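You operate a simulated robot arm through the tools that you are given. There is no shell and no other tool.

You are at the controls of a simulated robot arm. One attempt, no reset.

JOB
Clamp the black-coated small spacer frame between the two panes on the stand.
Fine: both yellow stops at its size first; push the blue slide shut so that the SQUARE lamp lights.

Only the result counts: the job must be done as asked and must still hold three seconds after the hand-in. Knocking over, shifting, dropping, spilling or breaking anything else fails it.

ROBOT AND FRAMES
A 6-joint arm with a two-finger gripper, on a carriage that runs on a rail from [-1.556, 0.02] to [0.783, -0.01] (x, y) and turns from -198 to 134 degrees about z. Base frame: it is fixed where the carriage stands at the start and does not move with it; the origin is on the floor, on the carriage's upright axis, x ahead of it, y to its left, z up; the surface under the hand at the start is at about z = 0.862. Lengths are in m, angles in degrees, forces in N, time in s.
Its first joint turns from -166.0 to 166.0 degrees. Places, roughly: blue slide [0.5, -0.4, 0.9]; gap between the two panes [0.5, -0.5, 0.9]; left stop [0.7, -0.5, 0.9]; right stop [0.3, -0.5, 0.9]; square lamp [0.3, -0.6, 1.1]. Payload 2.54 kg.
The tool frame sits at the grasp point between the pads (the TCP): z along the fingers, y along the line on which they close. The tips reach 0.023 m beyond it. The gripper opens to 0.126 m. The gripper's body begins 0.082 m behind the TCP.
Orientation is told as [roll, pitch, yaw] about the base's x, y, z axes, in that order, counted from this pose: with the fingers straight down and closing along the base's y, the tool's x points along the base's -x, its y along +y and its z along -z.

CONTROLS
- The arm moves only by the tool apply_moves. Its arguments are lists of equal length, an entry for each row: "slide": the shift along the tool's x, y, z in m, a list of three; "dr": the turn, a rotation vector about the tool's x, y, z in degrees, a list of three; "jaw": the finger opening in m, from 0 to 0.126. In form: {"slide": [[tx, ty, tz], ...], "dr": [[wx, wy, wz], ...], "jaw": [jaw, ...]}. A call has 1 to 20 rows; each row shifts and turns the commanded pose from where the row before left it, along the tool's axes as they then stand. Each row takes 0.2 s and may step no farther than 0.05 m and 8.6 degrees from the row before; otherwise, or with a gripper value out of range, the whole call is refused. Where a pose cannot be reached the arm comes as near as it can. A force on the tool above 90 N (or 10 N above the force at the start of the call, whichever is more), or a blocked arm, ends the call early, and 0.2 s more pass. Each finger halts on what it meets, pressing with about 38 N; the grip force reading is that of the motor and also rises with nothing between the fingers. The clock runs only during rows and for 0.2 s after the last one: add rows that do not move to give the fingers time. The reply holds the time, the measured pose of the TCP, the force on the tool along the base axes, the opening and the grip force, in the units named above and with some noise, with the torque about the TCP (base axes, N m) and any sound that the robot's microphone picked up.
- Cameras (640 x 400 px; columns grow to the right, rows downward): "scene" is now at [0.0276, 0.126, 1.5243]; the picture's right is [-0.85, -0.52, 0.00], its down [-0.29, 0.47, -0.83] and it looks along [0.44, -0.71, -0.55] (base axes); focal length 271 px, centre (320, 200). "wrist" rides on the gripper at [0.082, 0.014, -0.122] in the tool frame; the picture's right is [-0.17, 0.99, 0.00], its down [-0.79, -0.13, -0.60] and it looks along [-0.59, -0.10, 0.80] (tool axes); focal length 243 px, centre (320, 200). There is no depth. A picture from a camera that has moved, and an enlarged one, comes with that camera's place and axes in the base frame and with its lens.
- camera(camera): a new picture of that camera. No time passes.
- lift_body(by): slides the trunk up (or, below 0, down) by that many m; the arm and the scene camera ride with it, the base frame stays. It gives what a move gives, with no picture.
- drive_base(legs): drives the robot by 1 to 6 legs, each [ahead, left, turn to the left] in m, m and degrees, along the robot's own axes; the way and the turn of a leg run together, so that a leg with both is an arc; at most 1.5 m and 180 degrees a leg. The arm and the cameras ride along, it lands a little off, and it stops where it bumps. It keeps to its track: a leg is cut to what the track allows. It gives what a move gives.
- turn_head(pan, tilt): turns the head with the scene camera to pan (to the left, within 120 degrees either way) and tilt (down, from -29 to 69), counted from straight ahead of the robot. It gives what a move gives.
- inspect(camera, box): a new picture of the part [left, top, right, bottom] of that camera's present view, enlarged. No time passes.
- finish_job(): hands the job in; it is judged then, once.

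Places have to be worked out from the pictures, the camera data and where the tool is seen. Open the gripper and draw the arm clear of the work before you hand the job in, unless the task says otherwise.

The tools are called after "Call:" as a command line: name --argument value ..., lists and objects as JSON in quotes. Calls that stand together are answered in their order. apply_moves: Moves the arm, as the interface text tells. Its arguments: {"type":"object","properties":{"slide":{"type":"array","items":{"type":"array","items":{"type":"number"}}},"dr":{"type":"array","items":{"type":"array","items":{"type":"number"}}},"jaw":{"type":"array","items":{"type":"number"}}},"required":["slide","dr","jaw"]} The other tools are called the same way: lift_body (by) slides the trunk up or down; drive_base (legs) drives the base; turn_head (pan, tilt) turns the head that bears the scene camera; camera (camera) takes a picture; inspect (camera, box) takes an enlarged picture of a part of a camera's view; finish_job () hands the job in.

At the start:

```text
time: 0.0
tool_pos: [0.4159, -0.385, 1.2339]
tool_rot: [0.1, 0.0, 0.0]
wrist_force: [0.7, -0.3, 0.4]
torque: [0.03, 0.03, 0.0]
grip_width: 0.1261
gripper_force: 0.1
trunk travel left (down, up): [-0.325, 0.165]
robot x, y, heading: [-0.0027, -0.001, 0.1]
head pan, tilt: [-58.4, 33.6]
```

scene: 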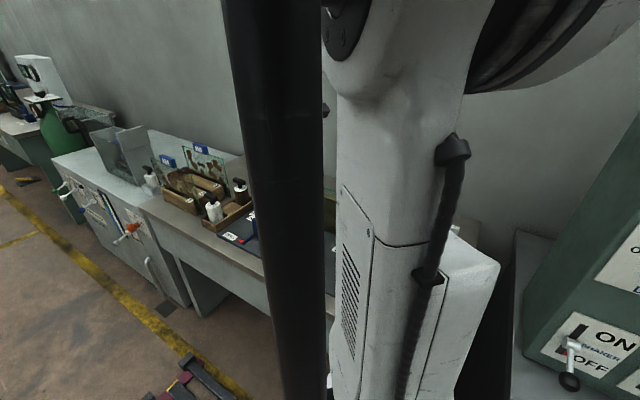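
wrist: 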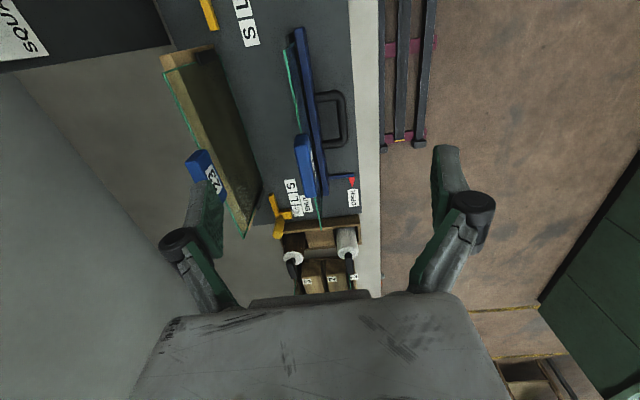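

The scene camera is blocked by the arm; the wrist view shows the stand with two panes, a blue slide with handle and yellow stops. I'll inspect the wrist view in detail and look around with the head.

Call:
inspect --camera "wrist" --box '[140, 0, 400, 300]'

Call:
inspect --camera "scene" --box '[0, 50, 340, 400]'

Call:
inspect --camera "wrist" --box '[370, 0, 640, 400]'

```text
1.33 times, centred on (270, 150) of wrist
camera zoom: at [0.3344, -0.3719, 1.357], right [0.17, 0.99, 0.0], down [0.79, -0.13, 0.6], along [0.59, -0.1, -0.8], focal length 324 px, centre (387, 267)
```

zoom: 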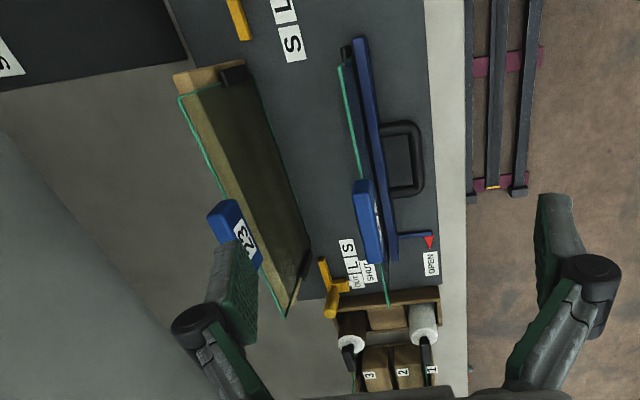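

```text
1.14 times, centred on (170, 225) of scene
camera zoom: at [0.0276, 0.126, 1.5243], right [-0.85, -0.52, 0.0], down [-0.29, 0.47, -0.83], along [0.44, -0.71, -0.55], focal length 310 px, centre (491, 171)
```

zoom: 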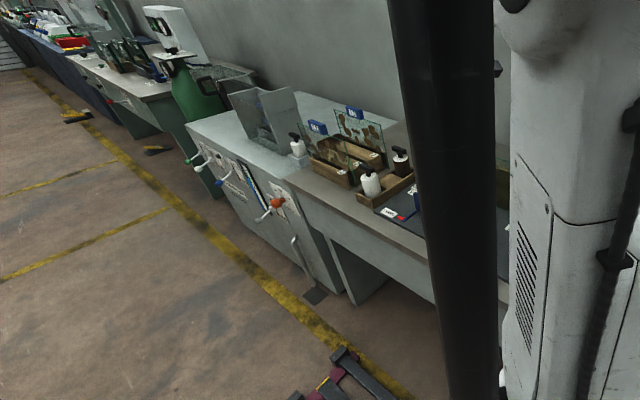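

```text
1.00 times, centred on (505, 200) of wrist (not enlarged: the box is as wide or as high as the picture)
camera zoom: at [0.3344, -0.3719, 1.357], right [0.17, 0.99, 0.0], down [0.79, -0.13, 0.6], along [0.59, -0.1, -0.8], focal length 243 px, centre (135, 200)
```

zoom: 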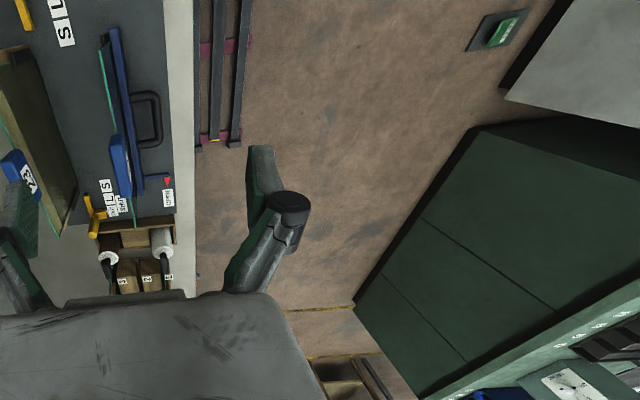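

I'll look around with the head to find the spacer frames and other items.

Call:
turn_head --pan 60 --tilt 30

Call:
camera --camera "scene"

Call:
turn_head --pan 0 --tilt 30

Call:
camera --camera "scene"

Call:
turn_head --pan -115 --tilt 30

Call:
camera --camera "scene"

Call:
turn_head --pan 115 --tilt 30

Call:
camera --camera "scene"

```text
time: 2.0
tool_pos: [0.4159, -0.3857, 1.2355]
tool_rot: [0.0, -0.1, 0.0]
wrist_force: [0.3, 1.2, 0.8]
torque: [0.0, 0.02, 0.01]
grip_width: 0.1261
gripper_force: 0.1
trunk travel left (down, up): [-0.325, 0.165]
robot x, y, heading: [0.0052, 0.0019, -0.1]
head pan, tilt: [60.0, 30.0]
```

```text
taken
camera scene: at [0.0264, 0.28, 1.5299], right [0.87, -0.5, 0.0], down [-0.25, -0.43, -0.87], along [0.43, 0.75, -0.5], focal length 271 px, centre (320, 200)
```

scene: 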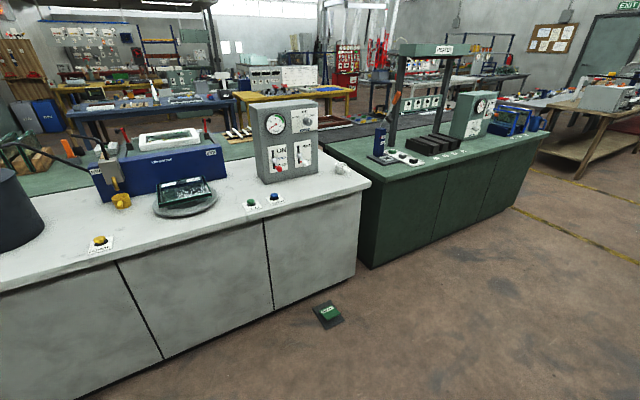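

```text
time: 3.3
tool_pos: [0.4143, -0.3849, 1.2343]
tool_rot: [-0.1, 0.0, 0.0]
wrist_force: [0.3, -0.5, 0.0]
torque: [0.0, 0.02, -0.01]
grip_width: 0.126
gripper_force: 0.1
trunk travel left (down, up): [-0.325, 0.165]
robot x, y, heading: [0.0007, 0.0008, 0.1]
head pan, tilt: [0.0, 30.0]
```

```text
taken
camera scene: at [0.0715, 0.2017, 1.5299], right [0.0, -1.0, 0.0], down [-0.5, 0.0, -0.87], along [0.87, 0.0, -0.5], focal length 271 px, centre (320, 200)
```

scene: 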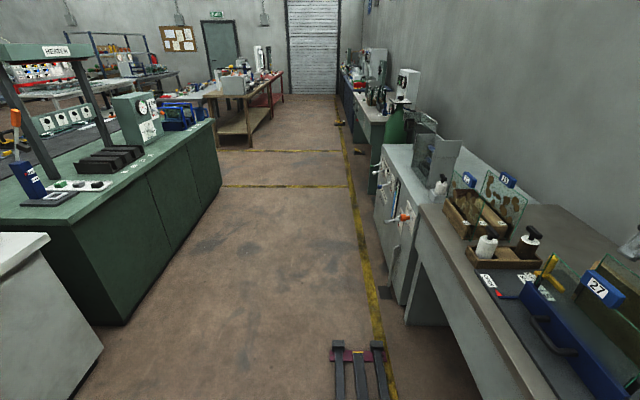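

```text
time: 5.2
tool_pos: [0.4157, -0.3854, 1.2339]
tool_rot: [0.0, 0.0, 0.0]
wrist_force: [-1.0, 0.0, -0.4]
torque: [0.01, 0.01, 0.01]
grip_width: 0.1258
gripper_force: 0.0
trunk travel left (down, up): [-0.325, 0.165]
robot x, y, heading: [-0.0011, 0.0004, -0.1]
head pan, tilt: [-115.0, 30.0]
```

```text
taken
camera scene: at [-0.0571, 0.1197, 1.5299], right [-0.91, 0.42, 0.0], down [0.21, 0.45, -0.87], along [-0.37, -0.79, -0.5], focal length 271 px, centre (320, 200)
```

scene: 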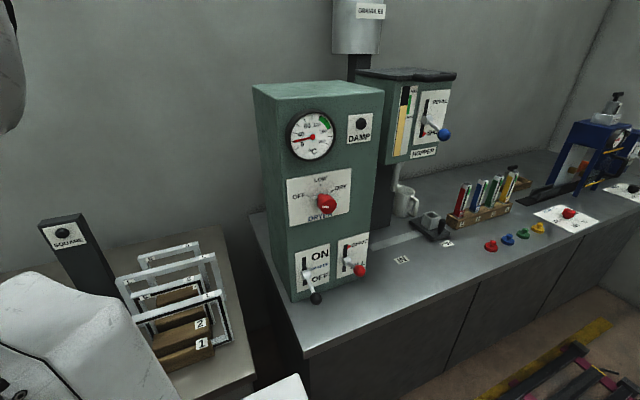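

```text
time: 8.5
tool_pos: [0.4153, -0.3847, 1.2346]
tool_rot: [0.0, 0.0, 0.0]
wrist_force: [-1.3, 0.7, 0.2]
torque: [0.02, 0.05, -0.03]
grip_width: 0.1262
gripper_force: 0.0
trunk travel left (down, up): [-0.325, 0.165]
robot x, y, heading: [0.0024, 0.0027, -0.1]
head pan, tilt: [115.0, 30.0]
```

```text
taken
camera scene: at [-0.0571, 0.2836, 1.5299], right [0.91, 0.42, 0.0], down [0.21, -0.45, -0.87], along [-0.37, 0.79, -0.5], focal length 271 px, centre (320, 200)
```

scene: 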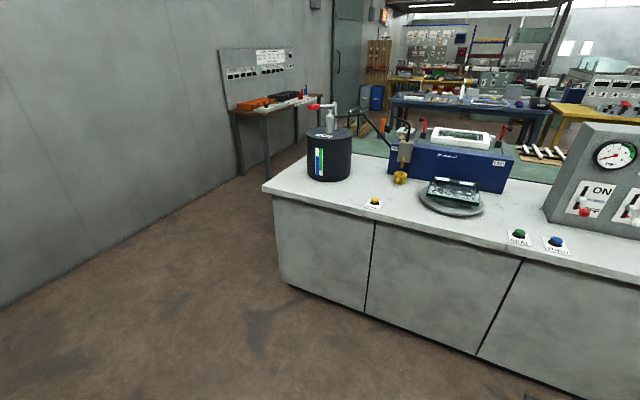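

The spacer frames seem to be in a numbered rack on the right (pan -115). I'll turn back there and zoom in.

Call:
turn_head --pan -100 --tilt 45

Call:
camera --camera "scene"

Call:
turn_head --pan -30 --tilt 40

Call:
camera --camera "scene"

```text
time: 11.6
tool_pos: [0.4149, -0.3862, 1.236]
tool_rot: [-0.1, 0.0, 0.0]
wrist_force: [1.3, -0.5, -0.3]
torque: [0.01, -0.01, -0.01]
grip_width: 0.1258
gripper_force: 0.1
trunk travel left (down, up): [-0.325, 0.165]
robot x, y, heading: [0.0021, 0.0002, -0.2]
head pan, tilt: [-100.0, 45.0]
```

```text
taken
camera scene: at [-0.033, 0.1216, 1.5073], right [-0.98, 0.17, 0.0], down [0.12, 0.7, -0.71], along [-0.12, -0.7, -0.71], focal length 271 px, centre (320, 200)
```

scene: 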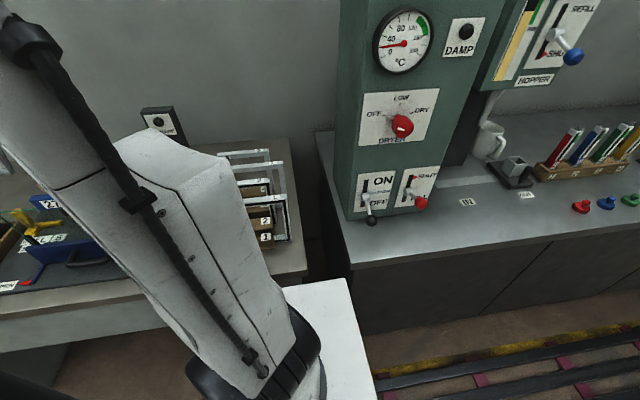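

```text
time: 13.0
tool_pos: [0.415, -0.3855, 1.235]
tool_rot: [0.0, 0.0, 0.0]
wrist_force: [0.1, 0.3, -0.2]
torque: [-0.01, 0.02, 0.01]
grip_width: 0.1259
gripper_force: 0.1
trunk travel left (down, up): [-0.325, 0.165]
robot x, y, heading: [-0.0001, 0.0006, -0.1]
head pan, tilt: [-30.0, 40.0]
```

```text
taken
camera scene: at [0.0547, 0.1591, 1.5146], right [-0.5, -0.87, 0.0], down [-0.56, 0.32, -0.77], along [0.66, -0.38, -0.64], focal length 271 px, centre (320, 200)
```

scene: 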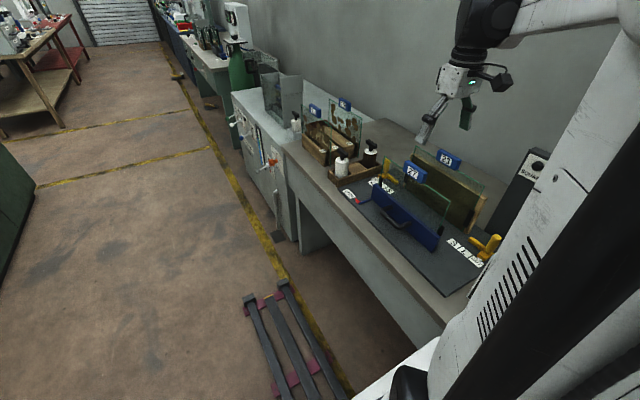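

Call:
inspect --camera "scene" --box '[330, 120, 560, 300]'

Call:
inspect --camera "scene" --box '[230, 60, 400, 200]'

```text
2.22 times, centred on (445, 210) of scene
camera zoom: at [0.0547, 0.1591, 1.5146], right [-0.5, -0.87, 0.0], down [-0.56, 0.32, -0.77], along [0.66, -0.38, -0.64], focal length 602 px, centre (42, 178)
```

zoom: 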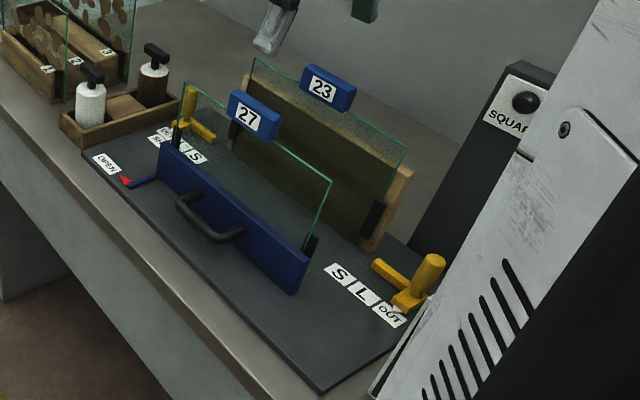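

```text
2.86 times, centred on (315, 130) of scene
camera zoom: at [0.0547, 0.1591, 1.5146], right [-0.5, -0.87, 0.0], down [-0.56, 0.32, -0.77], along [0.66, -0.38, -0.64], focal length 775 px, centre (334, 400)
```

zoom: 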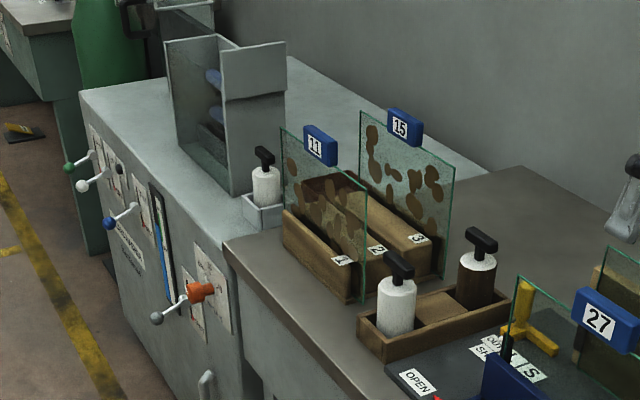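

The stand is clear now: slide with pane 27 is open, left stop seems near S, right stop near OUT; frames sit in a numbered rack near [0.08,-0.55]. I'll retract the arm a little before driving the carriage ahead to get everything at a comfortable reach.

Call:
apply_moves --slide '[[0.04, 0.02, 0], [0.04, 0.02, 0], [0.04, 0.02, -0.01], [0.04, 0.02, -0.01], [0.04, 0.02, -0.01], [0, 0, 0]]' --dr '[[0, 0, 0], [0, 0, 0], [0, 0, 0], [0, 0, 0], [0, 0, 0], [0, 0, 0]]' --jaw '[0.126, 0.126, 0.126, 0.126, 0.126, 0.126]'

Call:
drive_base --legs '[[0.3, 0, 0]]'

Call:
turn_head --pan -110 --tilt 45

Call:
camera --camera "scene"

Call:
camera --camera "wrist"

```text
time: 14.0
tool_pos: [0.3212, -0.3813, 1.2659]
tool_rot: [0.0, 0.0, 0.0]
wrist_force: [0.5, -0.4, 0.1]
torque: [0.02, 0.06, -0.02]
grip_width: 0.1258
gripper_force: 0.2
trunk travel left (down, up): [-0.325, 0.165]
robot x, y, heading: [0.001, -0.0006, 0.2]
head pan, tilt: [-30.0, 40.0]
stopped in row 4: the arm was blocked; the commanded pose is now the measured one
```

```text
time: 16.0
tool_pos: [0.6198, -0.3811, 1.2663]
tool_rot: [0.0, 0.0, 0.8]
wrist_force: [-0.5, 0.0, 0.3]
torque: [-0.01, 0.0, 0.0]
grip_width: 0.1261
gripper_force: 0.1
trunk travel left (down, up): [-0.325, 0.165]
robot x, y, heading: [0.2969, -0.0043, 0.6]
head pan, tilt: [-30.0, 40.0]
```

```text
time: 17.6
tool_pos: [0.6185, -0.3818, 1.2666]
tool_rot: [0.0, 0.0, 0.7]
wrist_force: [0.5, 0.1, -0.2]
torque: [0.01, 0.01, -0.03]
grip_width: 0.1258
gripper_force: 0.1
trunk travel left (down, up): [-0.325, 0.165]
robot x, y, heading: [0.2958, -0.0044, 0.8]
head pan, tilt: [-110.0, 45.0]
```

```text
taken
camera scene: at [0.3556, 0.1777, 1.5128], right [-0.24, -0.97, 0.0], down [-0.64, 0.16, -0.75], along [0.73, -0.18, -0.66], focal length 271 px, centre (320, 200)
```

scene: 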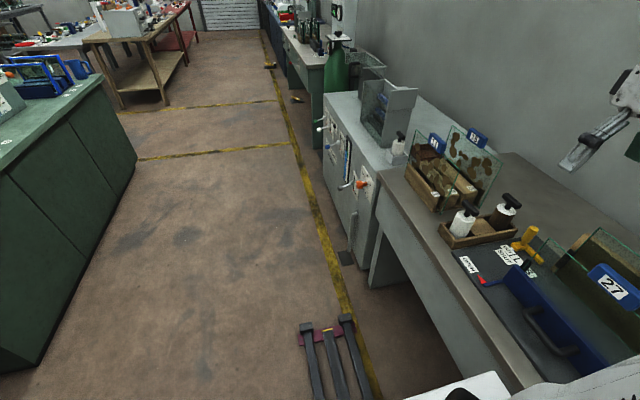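

```text
taken
camera wrist: at [0.5384, -0.3689, 1.3889], right [0.15, 0.99, 0.0], down [0.79, -0.12, 0.6], along [0.59, -0.09, -0.8], focal length 243 px, centre (320, 200)
```

wrist: 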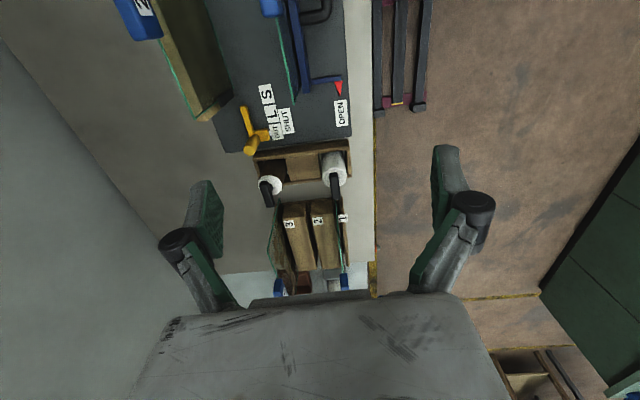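

The arm was blocked near a reach limit (too high for that radius). I'll raise the trunk so that the arm works lower relative to the shoulder, and take the scene picture again.

Call:
lift_body --by 0.16

Call:
camera --camera "scene"

```text
time: 19.4
tool_pos: [0.6196, -0.3809, 1.4267]
tool_rot: [0.0, 0.0, 0.7]
wrist_force: [0.3, 0.4, -0.2]
torque: [0.04, 0.01, -0.01]
grip_width: 0.1261
gripper_force: 0.0
trunk travel left (down, up): [-0.485, 0.005]
robot x, y, heading: [0.2942, -0.0023, 0.8]
head pan, tilt: [-110.0, 45.0]
```

```text
taken
camera scene: at [0.3549, 0.1779, 1.671], right [-0.24, -0.97, 0.0], down [-0.65, 0.16, -0.74], along [0.72, -0.17, -0.67], focal length 271 px, centre (320, 200)
```

scene: 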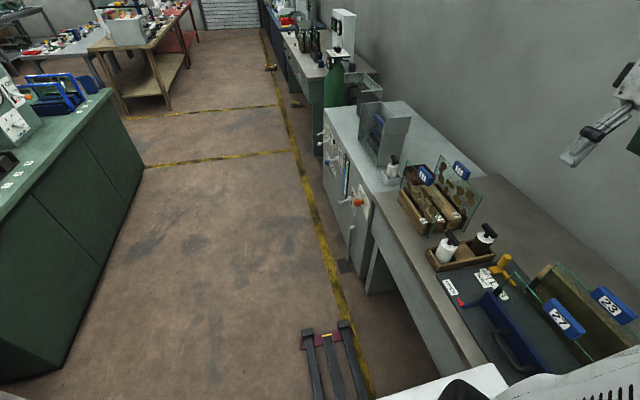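

The head reads -110 but the picture looks along about -14°, so the head did not follow. I'll command the head again and check.

Call:
turn_head --pan -90 --tilt 45

Call:
camera --camera "scene"

```text
time: 20.2
tool_pos: [0.6189, -0.3827, 1.4255]
tool_rot: [0.0, 0.0, 0.7]
wrist_force: [0.3, 0.4, 0.1]
torque: [-0.01, -0.02, -0.01]
grip_width: 0.126
gripper_force: 0.2
trunk travel left (down, up): [-0.485, 0.005]
robot x, y, heading: [0.2975, -0.0052, 1.0]
head pan, tilt: [-90.0, 45.0]
```

```text
taken
camera scene: at [0.3546, 0.1781, 1.6706], right [-0.24, -0.97, 0.0], down [-0.66, 0.16, -0.73], along [0.71, -0.17, -0.68], focal length 271 px, centre (320, 200)
```

scene: 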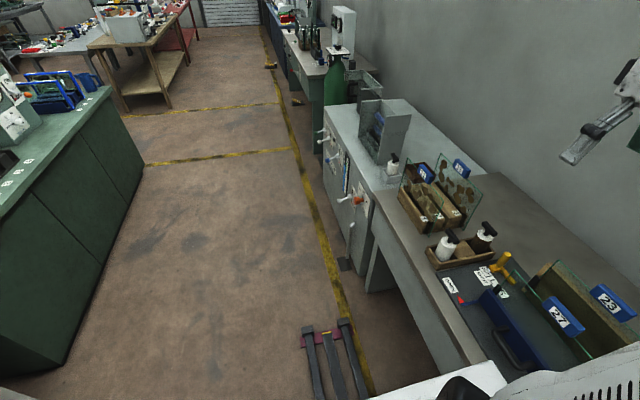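

The head is evidently blocked by the arm's elbow. I'll turn the head away to the left, then swing the arm clockwise toward the rack while turning the tool along, and look with the wrist camera.

Call:
turn_head --pan 60 --tilt 30

Call:
apply_moves --slide '[[0.0374, -0.0285, 0.006], [0.0374, -0.0285, 0.006], [0.0374, -0.0285, 0.006], [0.0374, -0.0285, 0.006], [0.0374, -0.0285, 0.006], [0.0374, -0.0285, 0.006], [0.0374, -0.0285, 0.006]]' --dr '[[0, 0, 5.4], [0, 0, 5.4], [0, 0, 5.4], [0, 0, 5.4], [0, 0, 5.4], [0, 0, 5.4], [0, 0, 5.4]]' --jaw '[0.126, 0.126, 0.126, 0.126, 0.126, 0.126, 0.126]'

Call:
camera --camera "wrist"

```text
time: 22.6
tool_pos: [0.6186, -0.3822, 1.4256]
tool_rot: [0.0, 0.0, 0.7]
wrist_force: [-0.4, 0.6, -0.7]
torque: [-0.02, -0.02, -0.02]
grip_width: 0.1258
gripper_force: 0.2
trunk travel left (down, up): [-0.485, 0.005]
robot x, y, heading: [0.2962, 0.0013, 0.7]
head pan, tilt: [60.0, 30.0]
```

```text
time: 24.2
tool_pos: [0.319, -0.4984, 1.3878]
tool_rot: [-0.1, 0.0, -37.2]
wrist_force: [-1.1, 1.0, 0.0]
torque: [-0.01, -0.03, 0.0]
grip_width: 0.1258
gripper_force: 0.1
trunk travel left (down, up): [-0.485, 0.005]
robot x, y, heading: [0.2957, -0.0027, 0.8]
head pan, tilt: [60.0, 30.0]
```

```text
taken
camera wrist: at [0.263, -0.438, 1.5093], right [0.73, 0.69, 0.0], down [0.55, -0.58, 0.6], along [0.41, -0.44, -0.8], focal length 243 px, centre (320, 200)
```

wrist: 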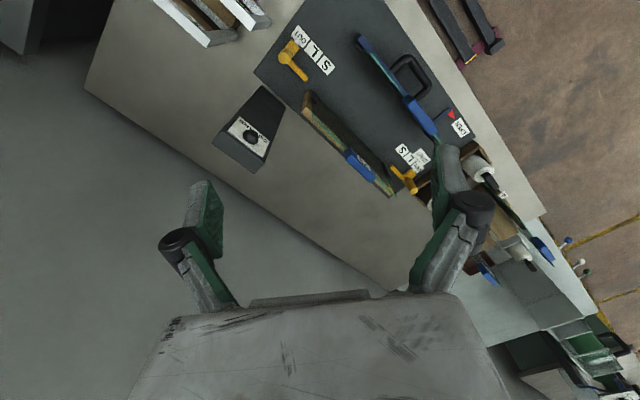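

Good overview from above. I'll zoom on the stops in this view before continuing.

Call:
inspect --camera "wrist" --box '[240, 10, 400, 110]'

Call:
inspect --camera "wrist" --box '[340, 90, 500, 210]'

Call:
inspect --camera "wrist" --box '[140, 0, 300, 100]'

```text
4.00 times, centred on (320, 60) of wrist
camera zoom: at [0.263, -0.438, 1.5093], right [0.73, 0.69, 0.0], down [0.55, -0.58, 0.6], along [0.41, -0.44, -0.8], focal length 970 px, centre (320, 760)
```

zoom: 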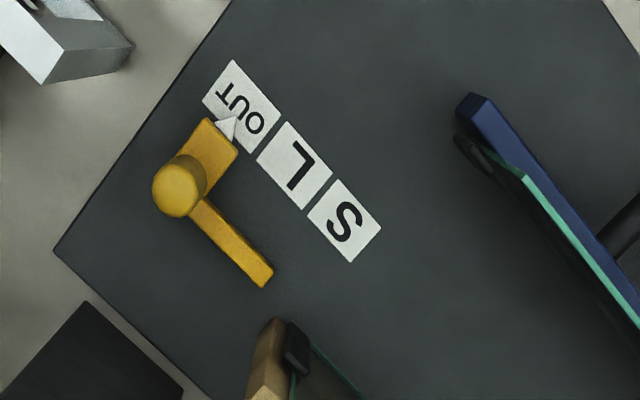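

```text
3.33 times, centred on (420, 150) of wrist
camera zoom: at [0.263, -0.438, 1.5093], right [0.73, 0.69, 0.0], down [0.55, -0.58, 0.6], along [0.41, -0.44, -0.8], focal length 809 px, centre (-13, 367)
```

zoom: 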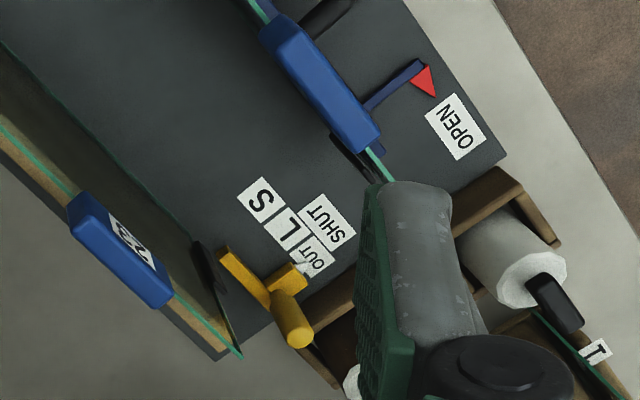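

```text
4.00 times, centred on (220, 50) of wrist
camera zoom: at [0.263, -0.438, 1.5093], right [0.73, 0.69, 0.0], down [0.55, -0.58, 0.6], along [0.41, -0.44, -0.8], focal length 970 px, centre (720, 800)
```

zoom: 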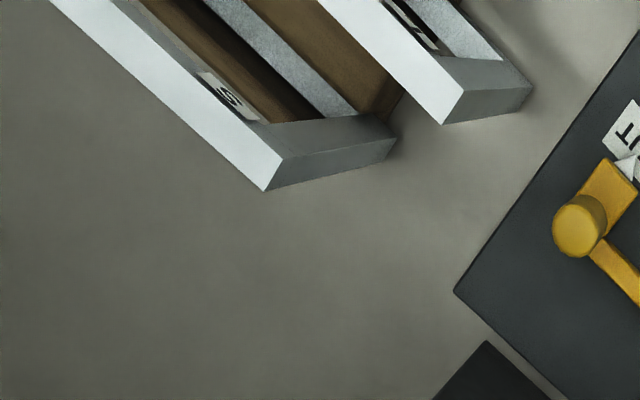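

Both stops stand at OUT (white pointers); they slide inward along x to L, then S. Now I continue the swing to view the frame rack.

Call:
apply_moves --slide '[[0.0374, -0.0285, 0.006], [0.0374, -0.0285, 0.006], [0.0374, -0.0285, 0.006], [0.0374, -0.0285, 0.006], [0.0374, -0.0285, 0.006], [0.0374, 0.0, 0.006], [0.035, 0.0, 0.006], [0.035, 0.0, 0.006], [0, 0, 0]]' --dr '[[0, 0, 5.4], [0, 0, 5.4], [0, 0, 5.4], [0, 0, 5.4], [0, 0, 5.4], [0, 0, 8.4], [0, 0, 8.4], [0, 0, 8.4], [0, 0, 0]]' --jaw '[0.126, 0.126, 0.126, 0.126, 0.126, 0.126, 0.126, 0.126, 0.126]'

Call:
camera --camera "wrist"

```text
time: 26.2
tool_pos: [0.0553, -0.3542, 1.3366]
tool_rot: [-0.1, 0.1, -89.4]
wrist_force: [-0.2, 0.2, 0.8]
torque: [0.04, -0.01, 0.02]
grip_width: 0.1262
gripper_force: 0.1
trunk travel left (down, up): [-0.485, 0.005]
robot x, y, heading: [0.2952, -0.0049, 0.7]
head pan, tilt: [60.0, 30.0]
```

```text
taken
camera wrist: at [0.0698, -0.2723, 1.4595], right [0.99, -0.16, 0.0], down [-0.13, -0.79, 0.6], along [-0.09, -0.59, -0.8], focal length 243 px, centre (320, 200)
```

wrist: 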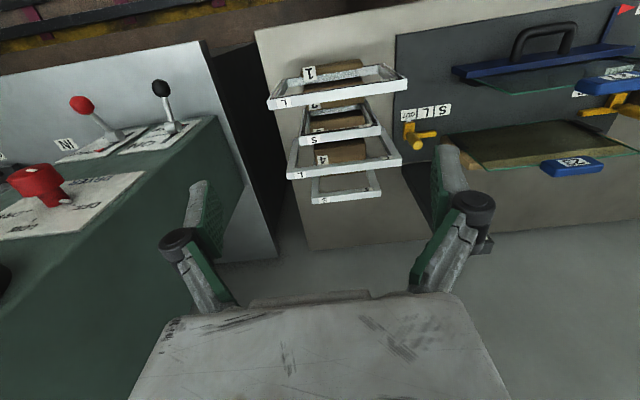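

Four frames are visible, alternately large (L) and small (S). Zooming in to find the black-coated small one.

Call:
inspect --camera "wrist" --box '[250, 40, 420, 220]'

Call:
inspect --camera "wrist" --box '[280, 100, 400, 210]'

```text
2.22 times, centred on (335, 130) of wrist
camera zoom: at [0.0698, -0.2723, 1.4595], right [0.99, -0.16, 0.0], down [-0.13, -0.79, 0.6], along [-0.09, -0.59, -0.8], focal length 539 px, centre (287, 356)
```

zoom: 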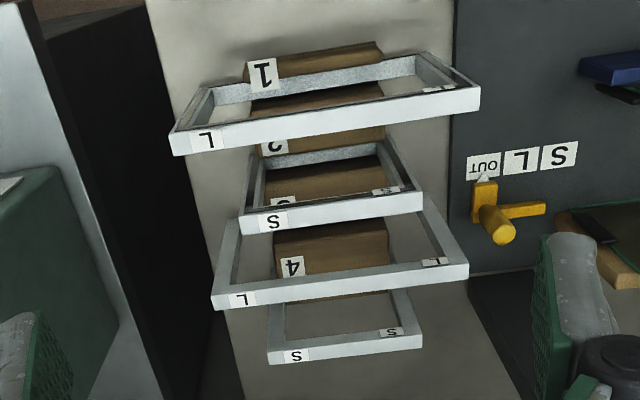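

```text
3.64 times, centred on (340, 155) of wrist
camera zoom: at [0.0698, -0.2723, 1.4595], right [0.99, -0.16, 0.0], down [-0.13, -0.79, 0.6], along [-0.09, -0.59, -0.8], focal length 882 px, centre (247, 364)
```

zoom: 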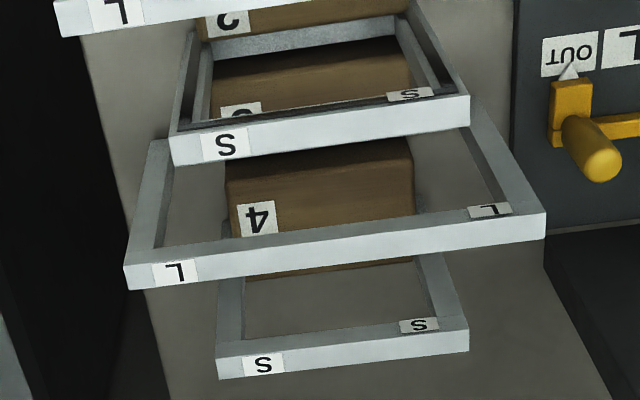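

Slots 1 (L) and 2 (S) seem to show dark faces; 3 (L) and 4 (S) look bare. I'll lower and tilt the wrist camera for a frontal view of the frames to confirm.

Call:
apply_moves --slide '[[0.01, 0.005, 0.04], [0.01, 0.005, 0.04], [0.01, 0.005, 0.04], [0, 0, 0.03], [0, 0, 0], [0, 0, 0], [0, 0, 0], [0, 0, 0]]' --dr '[[0, 0, 0], [0, 0, 0], [0, 0, 0], [0, -7.5, 0], [0, -7.5, 0], [0, -7.5, 0], [0, -7.5, 0], [0, 0, 0]]' --jaw '[0.126, 0.126, 0.126, 0.126, 0.126, 0.126, 0.126, 0.126]'

Call:
camera --camera "wrist"

Call:
inspect --camera "wrist" --box '[220, 0, 480, 220]'

```text
time: 28.0
tool_pos: [0.072, -0.3258, 1.1881]
tool_rot: [0.1, -30.0, -89.4]
wrist_force: [0.9, -0.3, 0.2]
torque: [-0.04, -0.01, 0.02]
grip_width: 0.126
gripper_force: 0.0
trunk travel left (down, up): [-0.485, 0.005]
robot x, y, heading: [0.2924, -0.0031, 0.9]
head pan, tilt: [60.0, 30.0]
```

```text
taken
camera wrist: at [0.0851, -0.1939, 1.2526], right [0.99, -0.13, 0.08], down [-0.13, -0.39, 0.91], along [-0.09, -0.91, -0.4], focal length 243 px, centre (320, 200)
```

wrist: 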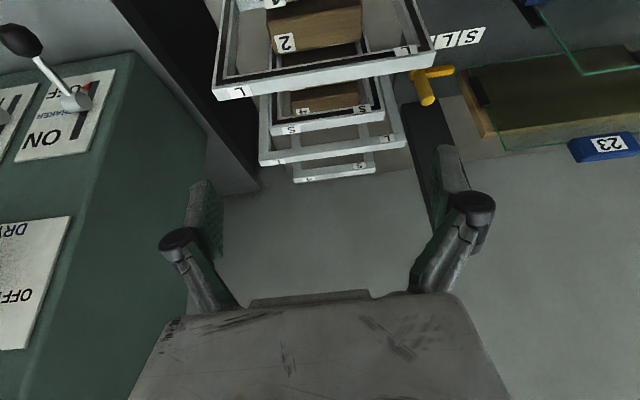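

```text
1.82 times, centred on (350, 110) of wrist
camera zoom: at [0.0851, -0.1939, 1.2526], right [0.99, -0.13, 0.08], down [-0.13, -0.39, 0.91], along [-0.09, -0.91, -0.4], focal length 441 px, centre (266, 364)
```

zoom: 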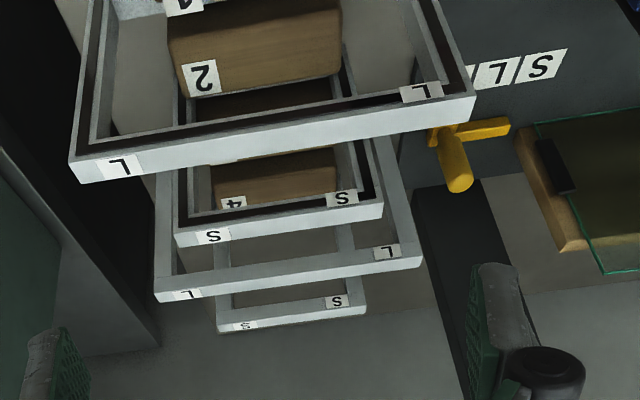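

Confirmed: slot 1 = L coated, slot 2 = S coated (target), slots 3 and 4 bare. Triangulated, the target's top bar is at about x 0.005–0.153, y −0.446, z top 1.035. Next I level the tool and turn the head to the stand for detailed measurements.

Call:
apply_moves --slide '[[0, 0, 0], [0, 0, 0], [0, 0, 0], [0, 0, -0.03], [0, 0, -0.03], [0, 0, 0]]' --dr '[[0, 7.5, 0], [0, 7.5, 0], [0, 7.5, 0], [0, 7.5, 0], [0, 0, 0], [0, 0, 0]]' --jaw '[0.126, 0.126, 0.126, 0.126, 0.126, 0.126]'

Call:
turn_head --pan -60 --tilt 45

Call:
camera --camera "scene"

```text
time: 29.4
tool_pos: [0.0719, -0.3222, 1.2474]
tool_rot: [0.0, 0.0, -89.4]
wrist_force: [-0.4, 0.1, -0.1]
torque: [-0.03, 0.01, 0.01]
grip_width: 0.1262
gripper_force: 0.0
trunk travel left (down, up): [-0.485, 0.005]
robot x, y, heading: [0.2945, -0.0056, 0.6]
head pan, tilt: [60.0, 30.0]
```

```text
time: 31.4
tool_pos: [0.0707, -0.3232, 1.2466]
tool_rot: [0.1, 0.0, -89.3]
wrist_force: [-0.8, -0.4, 0.6]
torque: [0.0, -0.04, 0.01]
grip_width: 0.1262
gripper_force: 0.0
trunk travel left (down, up): [-0.485, 0.005]
robot x, y, heading: [0.2945, -0.0068, 1.1]
head pan, tilt: [-60.0, 45.0]
```

```text
taken
camera scene: at [0.3585, 0.1864, 1.6754], right [-0.13, -0.99, 0.0], down [-0.63, 0.08, -0.77], along [0.77, -0.1, -0.64], focal length 271 px, centre (320, 200)
```

scene: 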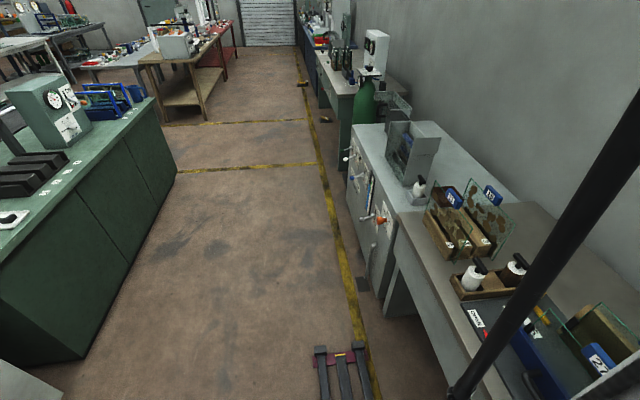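

The head is blocked by the elbow at this retracted arm pose. I'll ease it back to pan 0 and use the wrist camera over the stand instead; first I move the arm over toward the stand, out at larger radius.

Call:
turn_head --pan 10 --tilt 45

Call:
apply_moves --slide '[[0, 0.04, 0], [0, 0.045, 0], [0, 0.045, 0], [0, 0.045, 0], [0, 0.04, 0], [0, 0, 0]]' --dr '[[0, 0, 0], [0, 0, 0], [0, 0, 0], [0, 0, 0], [0, 0, 0], [0, 0, 0]]' --jaw '[0.126, 0.126, 0.126, 0.126, 0.126, 0.126]'

Call:
camera --camera "wrist"

Call:
inspect --camera "wrist" --box '[180, 0, 460, 180]'

```text
time: 32.8
tool_pos: [0.0711, -0.3224, 1.2469]
tool_rot: [0.0, 0.0, -89.3]
wrist_force: [0.0, 0.0, -0.5]
torque: [0.02, -0.02, -0.01]
grip_width: 0.1258
gripper_force: 0.0
trunk travel left (down, up): [-0.485, 0.005]
robot x, y, heading: [0.2902, -0.005, 0.6]
head pan, tilt: [10.0, 45.0]
```

```text
time: 33.7
tool_pos: [0.1597, -0.285, 1.246]
tool_rot: [-0.1, 0.1, -100.3]
wrist_force: [-0.3, 0.4, -0.5]
torque: [-0.02, -0.04, 0.03]
grip_width: 0.1261
gripper_force: 0.0
trunk travel left (down, up): [-0.485, 0.005]
robot x, y, heading: [0.2947, -0.0011, 0.8]
head pan, tilt: [10.0, 45.0]
stopped in row 4: the arm was blocked; the commanded pose is now the measured one
```

```text
taken
camera wrist: at [0.1883, -0.2075, 1.3679], right [0.94, -0.34, 0.0], down [-0.27, -0.75, 0.6], along [-0.2, -0.56, -0.8], focal length 243 px, centre (320, 200)
```

wrist: 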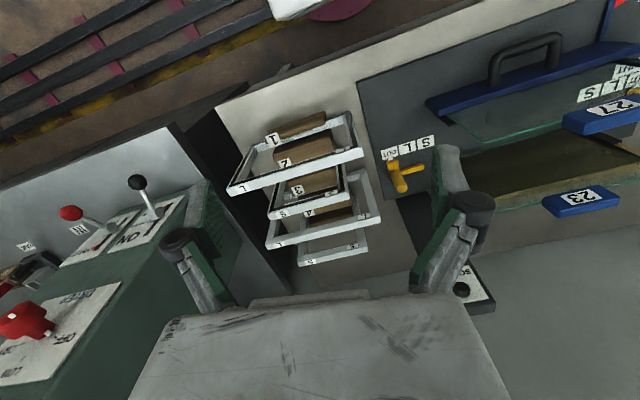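

```text
2.22 times, centred on (320, 90) of wrist
camera zoom: at [0.1883, -0.2075, 1.3679], right [0.94, -0.34, 0.0], down [-0.27, -0.75, 0.6], along [-0.2, -0.56, -0.8], focal length 539 px, centre (320, 444)
```

zoom: 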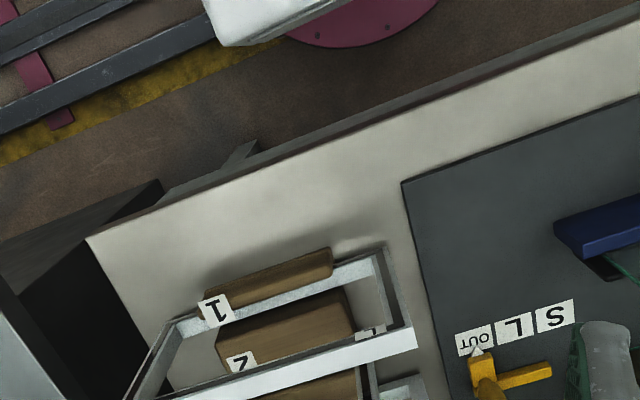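

The arm's elbow blocks when the radius gets small, so I'll keep the radius ≥0.45 m. I extend outward over the right end of the stand and yaw the tool back to 0 so the wrist camera looks along +x over the stand.

Call:
apply_moves --slide '[[-0.0314, 0.0158, -0.0125], [-0.0314, 0.0158, -0.0125], [-0.0314, 0.0158, -0.0125], [-0.0314, 0.0158, -0.0125], [0, 0, 0], [0, 0, 0], [0, 0, 0], [0, 0, 0], [0, 0, 0], [0, 0, 0], [0, 0, 0], [0, 0, 0], [0, 0, 0], [0, 0, 0], [0, 0, 0], [0, 0, 0], [0, 0, 0]]' --dr '[[0, 0, 0], [0, 0, 0], [0, 0, 0], [0, 0, 0], [0, 0, -8.36], [0, 0, -8.36], [0, 0, -8.36], [0, 0, -8.36], [0, 0, -8.36], [0, 0, -8.36], [0, 0, -8.36], [0, 0, -8.36], [0, 0, -8.36], [0, 0, -8.36], [0, 0, -8.36], [0, 0, -8.36], [0, 0, 0]]' --jaw '[0.126, 0.126, 0.126, 0.126, 0.126, 0.126, 0.126, 0.126, 0.126, 0.126, 0.126, 0.126, 0.126, 0.126, 0.126, 0.126, 0.126]'

Call:
camera --camera "wrist"

```text
time: 34.3
tool_pos: [0.1168, -0.3228, 1.2696]
tool_rot: [0.0, 0.0, -110.5]
wrist_force: [-0.1, 0.3, -1.2]
torque: [-0.02, -0.05, -0.01]
grip_width: 0.1261
gripper_force: 0.2
trunk travel left (down, up): [-0.485, 0.005]
robot x, y, heading: [0.2971, -0.004, 1.0]
head pan, tilt: [10.0, 45.0]
stopped in row 3: the arm was blocked; the commanded pose is now the measured one
```

```text
taken
camera wrist: at [0.1585, -0.251, 1.3917], right [0.87, -0.5, 0.0], down [-0.4, -0.69, 0.6], along [-0.3, -0.52, -0.8], focal length 243 px, centre (320, 200)
```

wrist: 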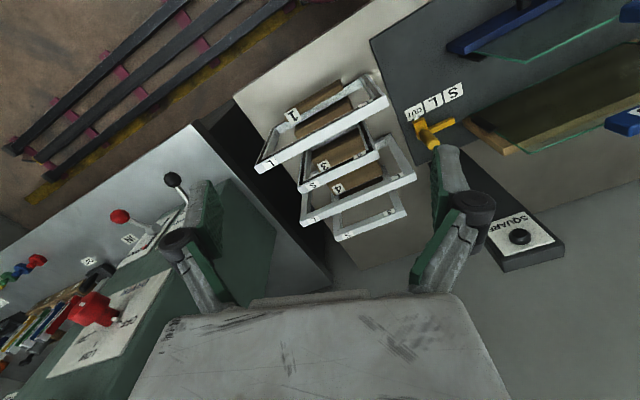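

The arm is blocked again with the base joint pinned; I need to see what obstructs it. Looking with the scene camera at the robot's own arm.

Call:
camera --camera "scene"

Call:
turn_head --pan 90 --tilt 20

Call:
camera --camera "scene"

```text
taken
camera scene: at [0.3472, 0.2286, 1.6651], right [0.39, -0.92, 0.0], down [-0.67, -0.28, -0.69], along [0.63, 0.27, -0.73], focal length 271 px, centre (320, 200)
```

scene: 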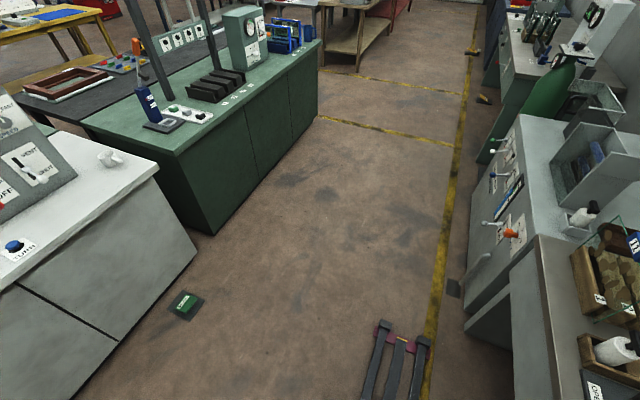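

```text
time: 35.9
tool_pos: [0.1212, -0.3216, 1.2693]
tool_rot: [-0.1, -0.1, -109.9]
wrist_force: [0.0, 0.6, -0.9]
torque: [0.0, 0.0, 0.0]
grip_width: 0.1259
gripper_force: 0.0
trunk travel left (down, up): [-0.485, 0.005]
robot x, y, heading: [0.2978, 0.0027, 0.7]
head pan, tilt: [90.0, 20.0]
```

```text
taken
camera scene: at [0.3004, 0.2863, 1.6992], right [0.96, -0.28, 0.0], down [-0.12, -0.39, -0.91], along [0.26, 0.87, -0.41], focal length 271 px, centre (320, 200)
```

scene: 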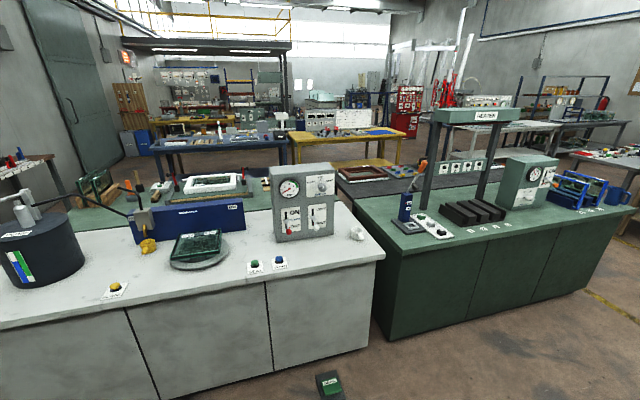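

Call:
turn_head --pan 110 --tilt 20

Call:
camera --camera "scene"

```text
time: 36.7
tool_pos: [0.1215, -0.3231, 1.2677]
tool_rot: [0.0, 0.0, -109.9]
wrist_force: [0.4, 0.3, 0.3]
torque: [0.04, 0.04, 0.01]
grip_width: 0.1257
gripper_force: 0.0
trunk travel left (down, up): [-0.485, 0.005]
robot x, y, heading: [0.2953, 0.0004, 0.6]
head pan, tilt: [110.0, 20.0]
```

```text
taken
camera scene: at [0.3003, 0.2862, 1.7003], right [0.96, -0.28, 0.0], down [-0.11, -0.38, -0.92], along [0.26, 0.88, -0.4], focal length 271 px, centre (320, 200)
```

scene: 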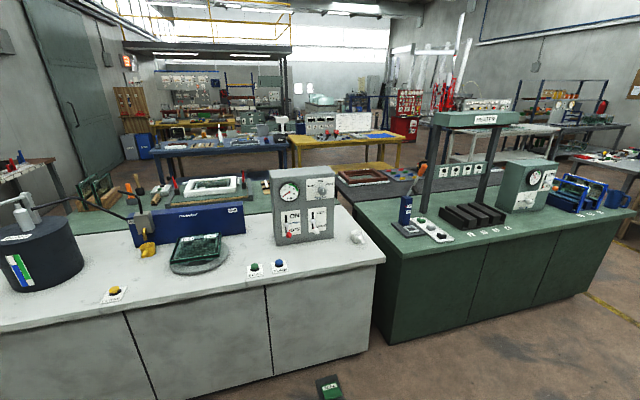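

The head is stuck at about 73° actual, so the elbow and head are touching. I'll look from the head in other directions to see where the elbow is.

Call:
turn_head --pan 50 --tilt 0

Call:
camera --camera "scene"

Call:
turn_head --pan 0 --tilt 0

Call:
camera --camera "scene"

```text
time: 38.0
tool_pos: [0.121, -0.323, 1.2695]
tool_rot: [0.0, -0.1, -109.8]
wrist_force: [-1.2, 0.5, -0.6]
torque: [-0.02, 0.0, -0.03]
grip_width: 0.1256
gripper_force: 0.2
trunk travel left (down, up): [-0.485, 0.005]
robot x, y, heading: [0.2928, -0.0043, 0.9]
head pan, tilt: [50.0, 0.0]
```

```text
taken
camera scene: at [0.3309, 0.2674, 1.7382], right [0.77, -0.63, 0.0], down [0.0, 0.0, -1.0], along [0.63, 0.77, 0.0], focal length 271 px, centre (320, 200)
```

scene: 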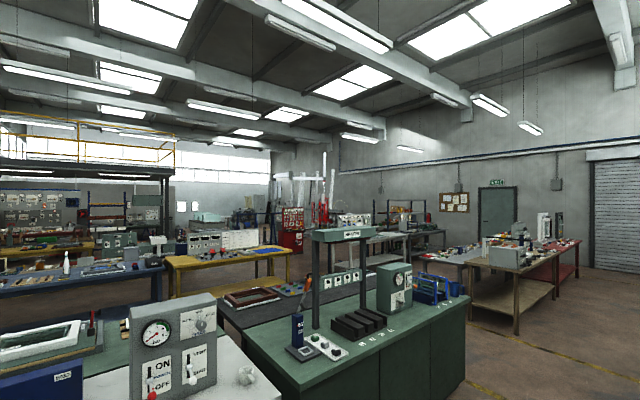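

```text
time: 39.2
tool_pos: [0.1203, -0.3226, 1.2695]
tool_rot: [0.0, -0.1, -110.0]
wrist_force: [0.1, -0.5, -0.7]
torque: [0.0, 0.0, -0.01]
grip_width: 0.1261
gripper_force: 0.1
trunk travel left (down, up): [-0.485, 0.005]
robot x, y, heading: [0.2951, -0.0037, 1.1]
head pan, tilt: [0.0, 0.0]
```

```text
taken
camera scene: at [0.3544, 0.2384, 1.7384], right [0.45, -0.89, 0.0], down [0.0, 0.0, -1.0], along [0.89, 0.45, 0.0], focal length 271 px, centre (320, 200)
```

scene: 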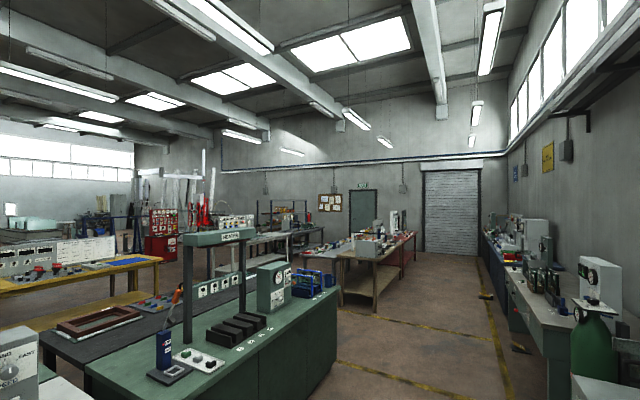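

The obstruction is the folded elbow beside the head mast. I'll move the arm radially outward (away from the mast) before swinging anywhere.

Call:
turn_head --pan 50 --tilt 30

Call:
apply_moves --slide '[[-0.0331, -0.0047, 0], [-0.0331, -0.0047, 0], [-0.0331, -0.0047, 0], [-0.0331, -0.0047, 0], [0, 0, 0]]' --dr '[[0, 0, 0], [0, 0, 0], [0, 0, 0], [0, 0, 0], [0, 0, 0]]' --jaw '[0.126, 0.126, 0.126, 0.126, 0.126]'

```text
time: 40.3
tool_pos: [0.1224, -0.3239, 1.2685]
tool_rot: [0.0, 0.0, -109.9]
wrist_force: [0.5, 0.4, -0.3]
torque: [0.03, -0.02, -0.01]
grip_width: 0.1261
gripper_force: 0.1
trunk travel left (down, up): [-0.485, 0.005]
robot x, y, heading: [0.2959, -0.0045, 0.8]
head pan, tilt: [50.0, 30.0]
```

```text
time: 41.5
tool_pos: [0.0585, -0.4414, 1.2705]
tool_rot: [0.0, 0.0, -109.9]
wrist_force: [-0.2, 0.1, -0.6]
torque: [0.01, -0.01, -0.01]
grip_width: 0.126
gripper_force: 0.1
trunk travel left (down, up): [-0.485, 0.005]
robot x, y, heading: [0.296, -0.0056, 0.7]
head pan, tilt: [50.0, 30.0]
```

Outward motion works. Now I move over the right end of the stand at radius 0.46–0.5 and turn the tool yaw back to 0 to look along the stand with the wrist camera.

Call:
apply_moves --slide '[[0.01, 0.034, 0], [0.01, 0.034, 0], [0.01, 0.034, 0], [0.01, 0.034, 0], [0, 0, 0], [0, 0, 0], [0, 0, 0], [0, 0, 0], [0, 0, 0], [0, 0, 0], [0, 0, 0], [0, 0, 0], [0, 0, 0], [0, 0, 0], [0, 0, 0], [0, 0, 0], [0, 0, 0], [0, 0, 0]]' --dr '[[0, 0, 0], [0, 0, 0], [0, 0, 0], [0, 0, 0], [0, 0, -8.45], [0, 0, -8.45], [0, 0, -8.45], [0, 0, -8.45], [0, 0, -8.45], [0, 0, -8.45], [0, 0, -8.45], [0, 0, -8.45], [0, 0, -8.45], [0, 0, -8.45], [0, 0, -8.45], [0, 0, -8.45], [0, 0, -8.45], [0, 0, 0]]' --jaw '[0.126, 0.126, 0.126, 0.126, 0.126, 0.126, 0.126, 0.126, 0.126, 0.126, 0.126, 0.126, 0.126, 0.126, 0.126, 0.126, 0.126, 0.126]'

Call:
camera --camera "wrist"

```text
time: 45.3
tool_pos: [0.1984, -0.4483, 1.2686]
tool_rot: [0.1, 0.0, 0.0]
wrist_force: [-0.6, -0.4, -0.3]
torque: [0.02, -0.03, 0.01]
grip_width: 0.1259
gripper_force: 0.1
trunk travel left (down, up): [-0.485, 0.005]
robot x, y, heading: [0.2938, -0.0022, 1.0]
head pan, tilt: [50.0, 30.0]
```

```text
taken
camera wrist: at [0.1184, -0.4355, 1.3913], right [0.16, 0.99, 0.0], down [0.79, -0.13, 0.6], along [0.59, -0.1, -0.8], focal length 243 px, centre (320, 200)
```

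wrist: 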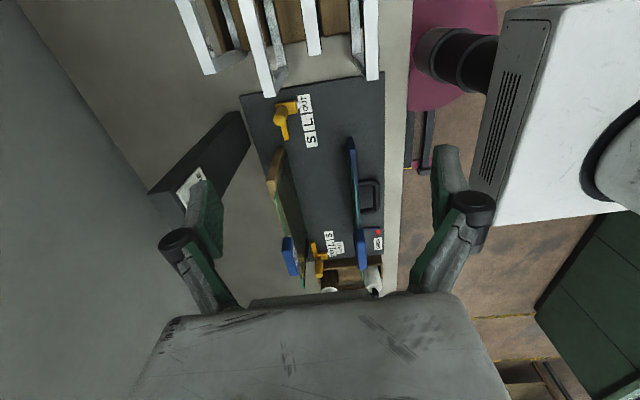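

Good view along the stand. I zoom into the stops and panes for measurement.

Call:
inspect --camera "wrist" --box '[235, 75, 395, 175]'

Call:
inspect --camera "wrist" --box '[255, 200, 415, 300]'

Call:
inspect --camera "wrist" --box '[240, 130, 400, 230]'

```text
4.00 times, centred on (315, 125) of wrist
camera zoom: at [0.1184, -0.4355, 1.3913], right [0.16, 0.99, 0.0], down [0.79, -0.13, 0.6], along [0.59, -0.1, -0.8], focal length 970 px, centre (340, 500)
```

zoom: 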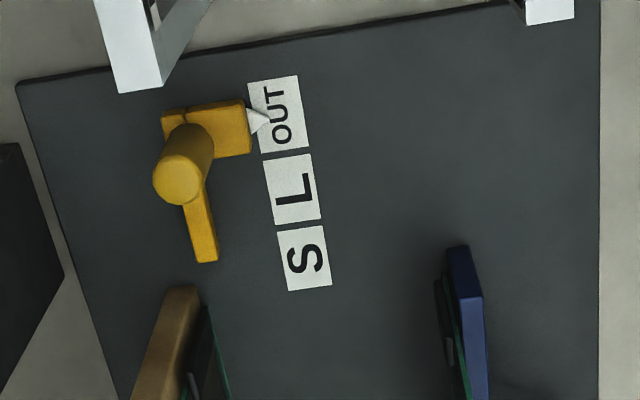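

```text
4.00 times, centred on (335, 250) of wrist
camera zoom: at [0.1184, -0.4355, 1.3913], right [0.16, 0.99, 0.0], down [0.79, -0.13, 0.6], along [0.59, -0.1, -0.8], focal length 970 px, centre (260, 0)
```

zoom: 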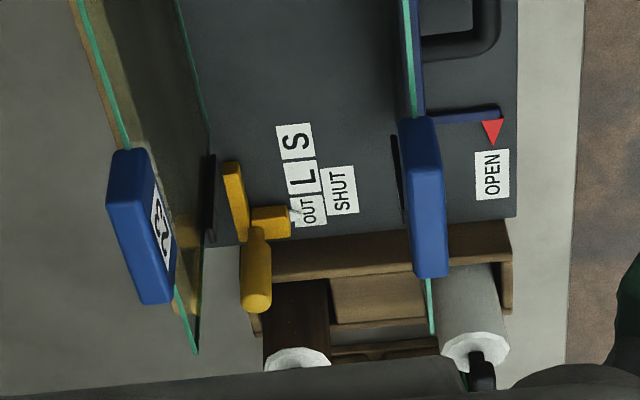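

```text
4.00 times, centred on (320, 180) of wrist
camera zoom: at [0.1184, -0.4355, 1.3913], right [0.16, 0.99, 0.0], down [0.79, -0.13, 0.6], along [0.59, -0.1, -0.8], focal length 970 px, centre (320, 280)
```

zoom: 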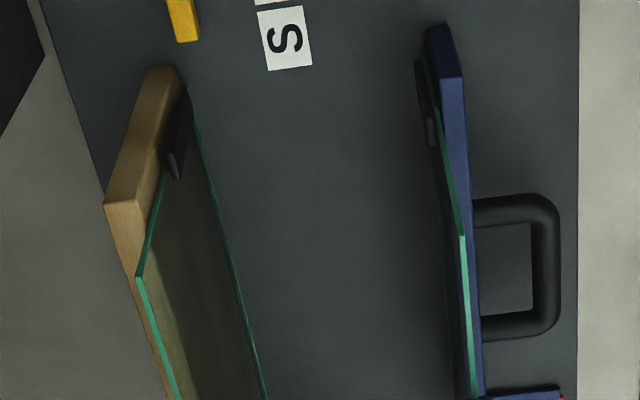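

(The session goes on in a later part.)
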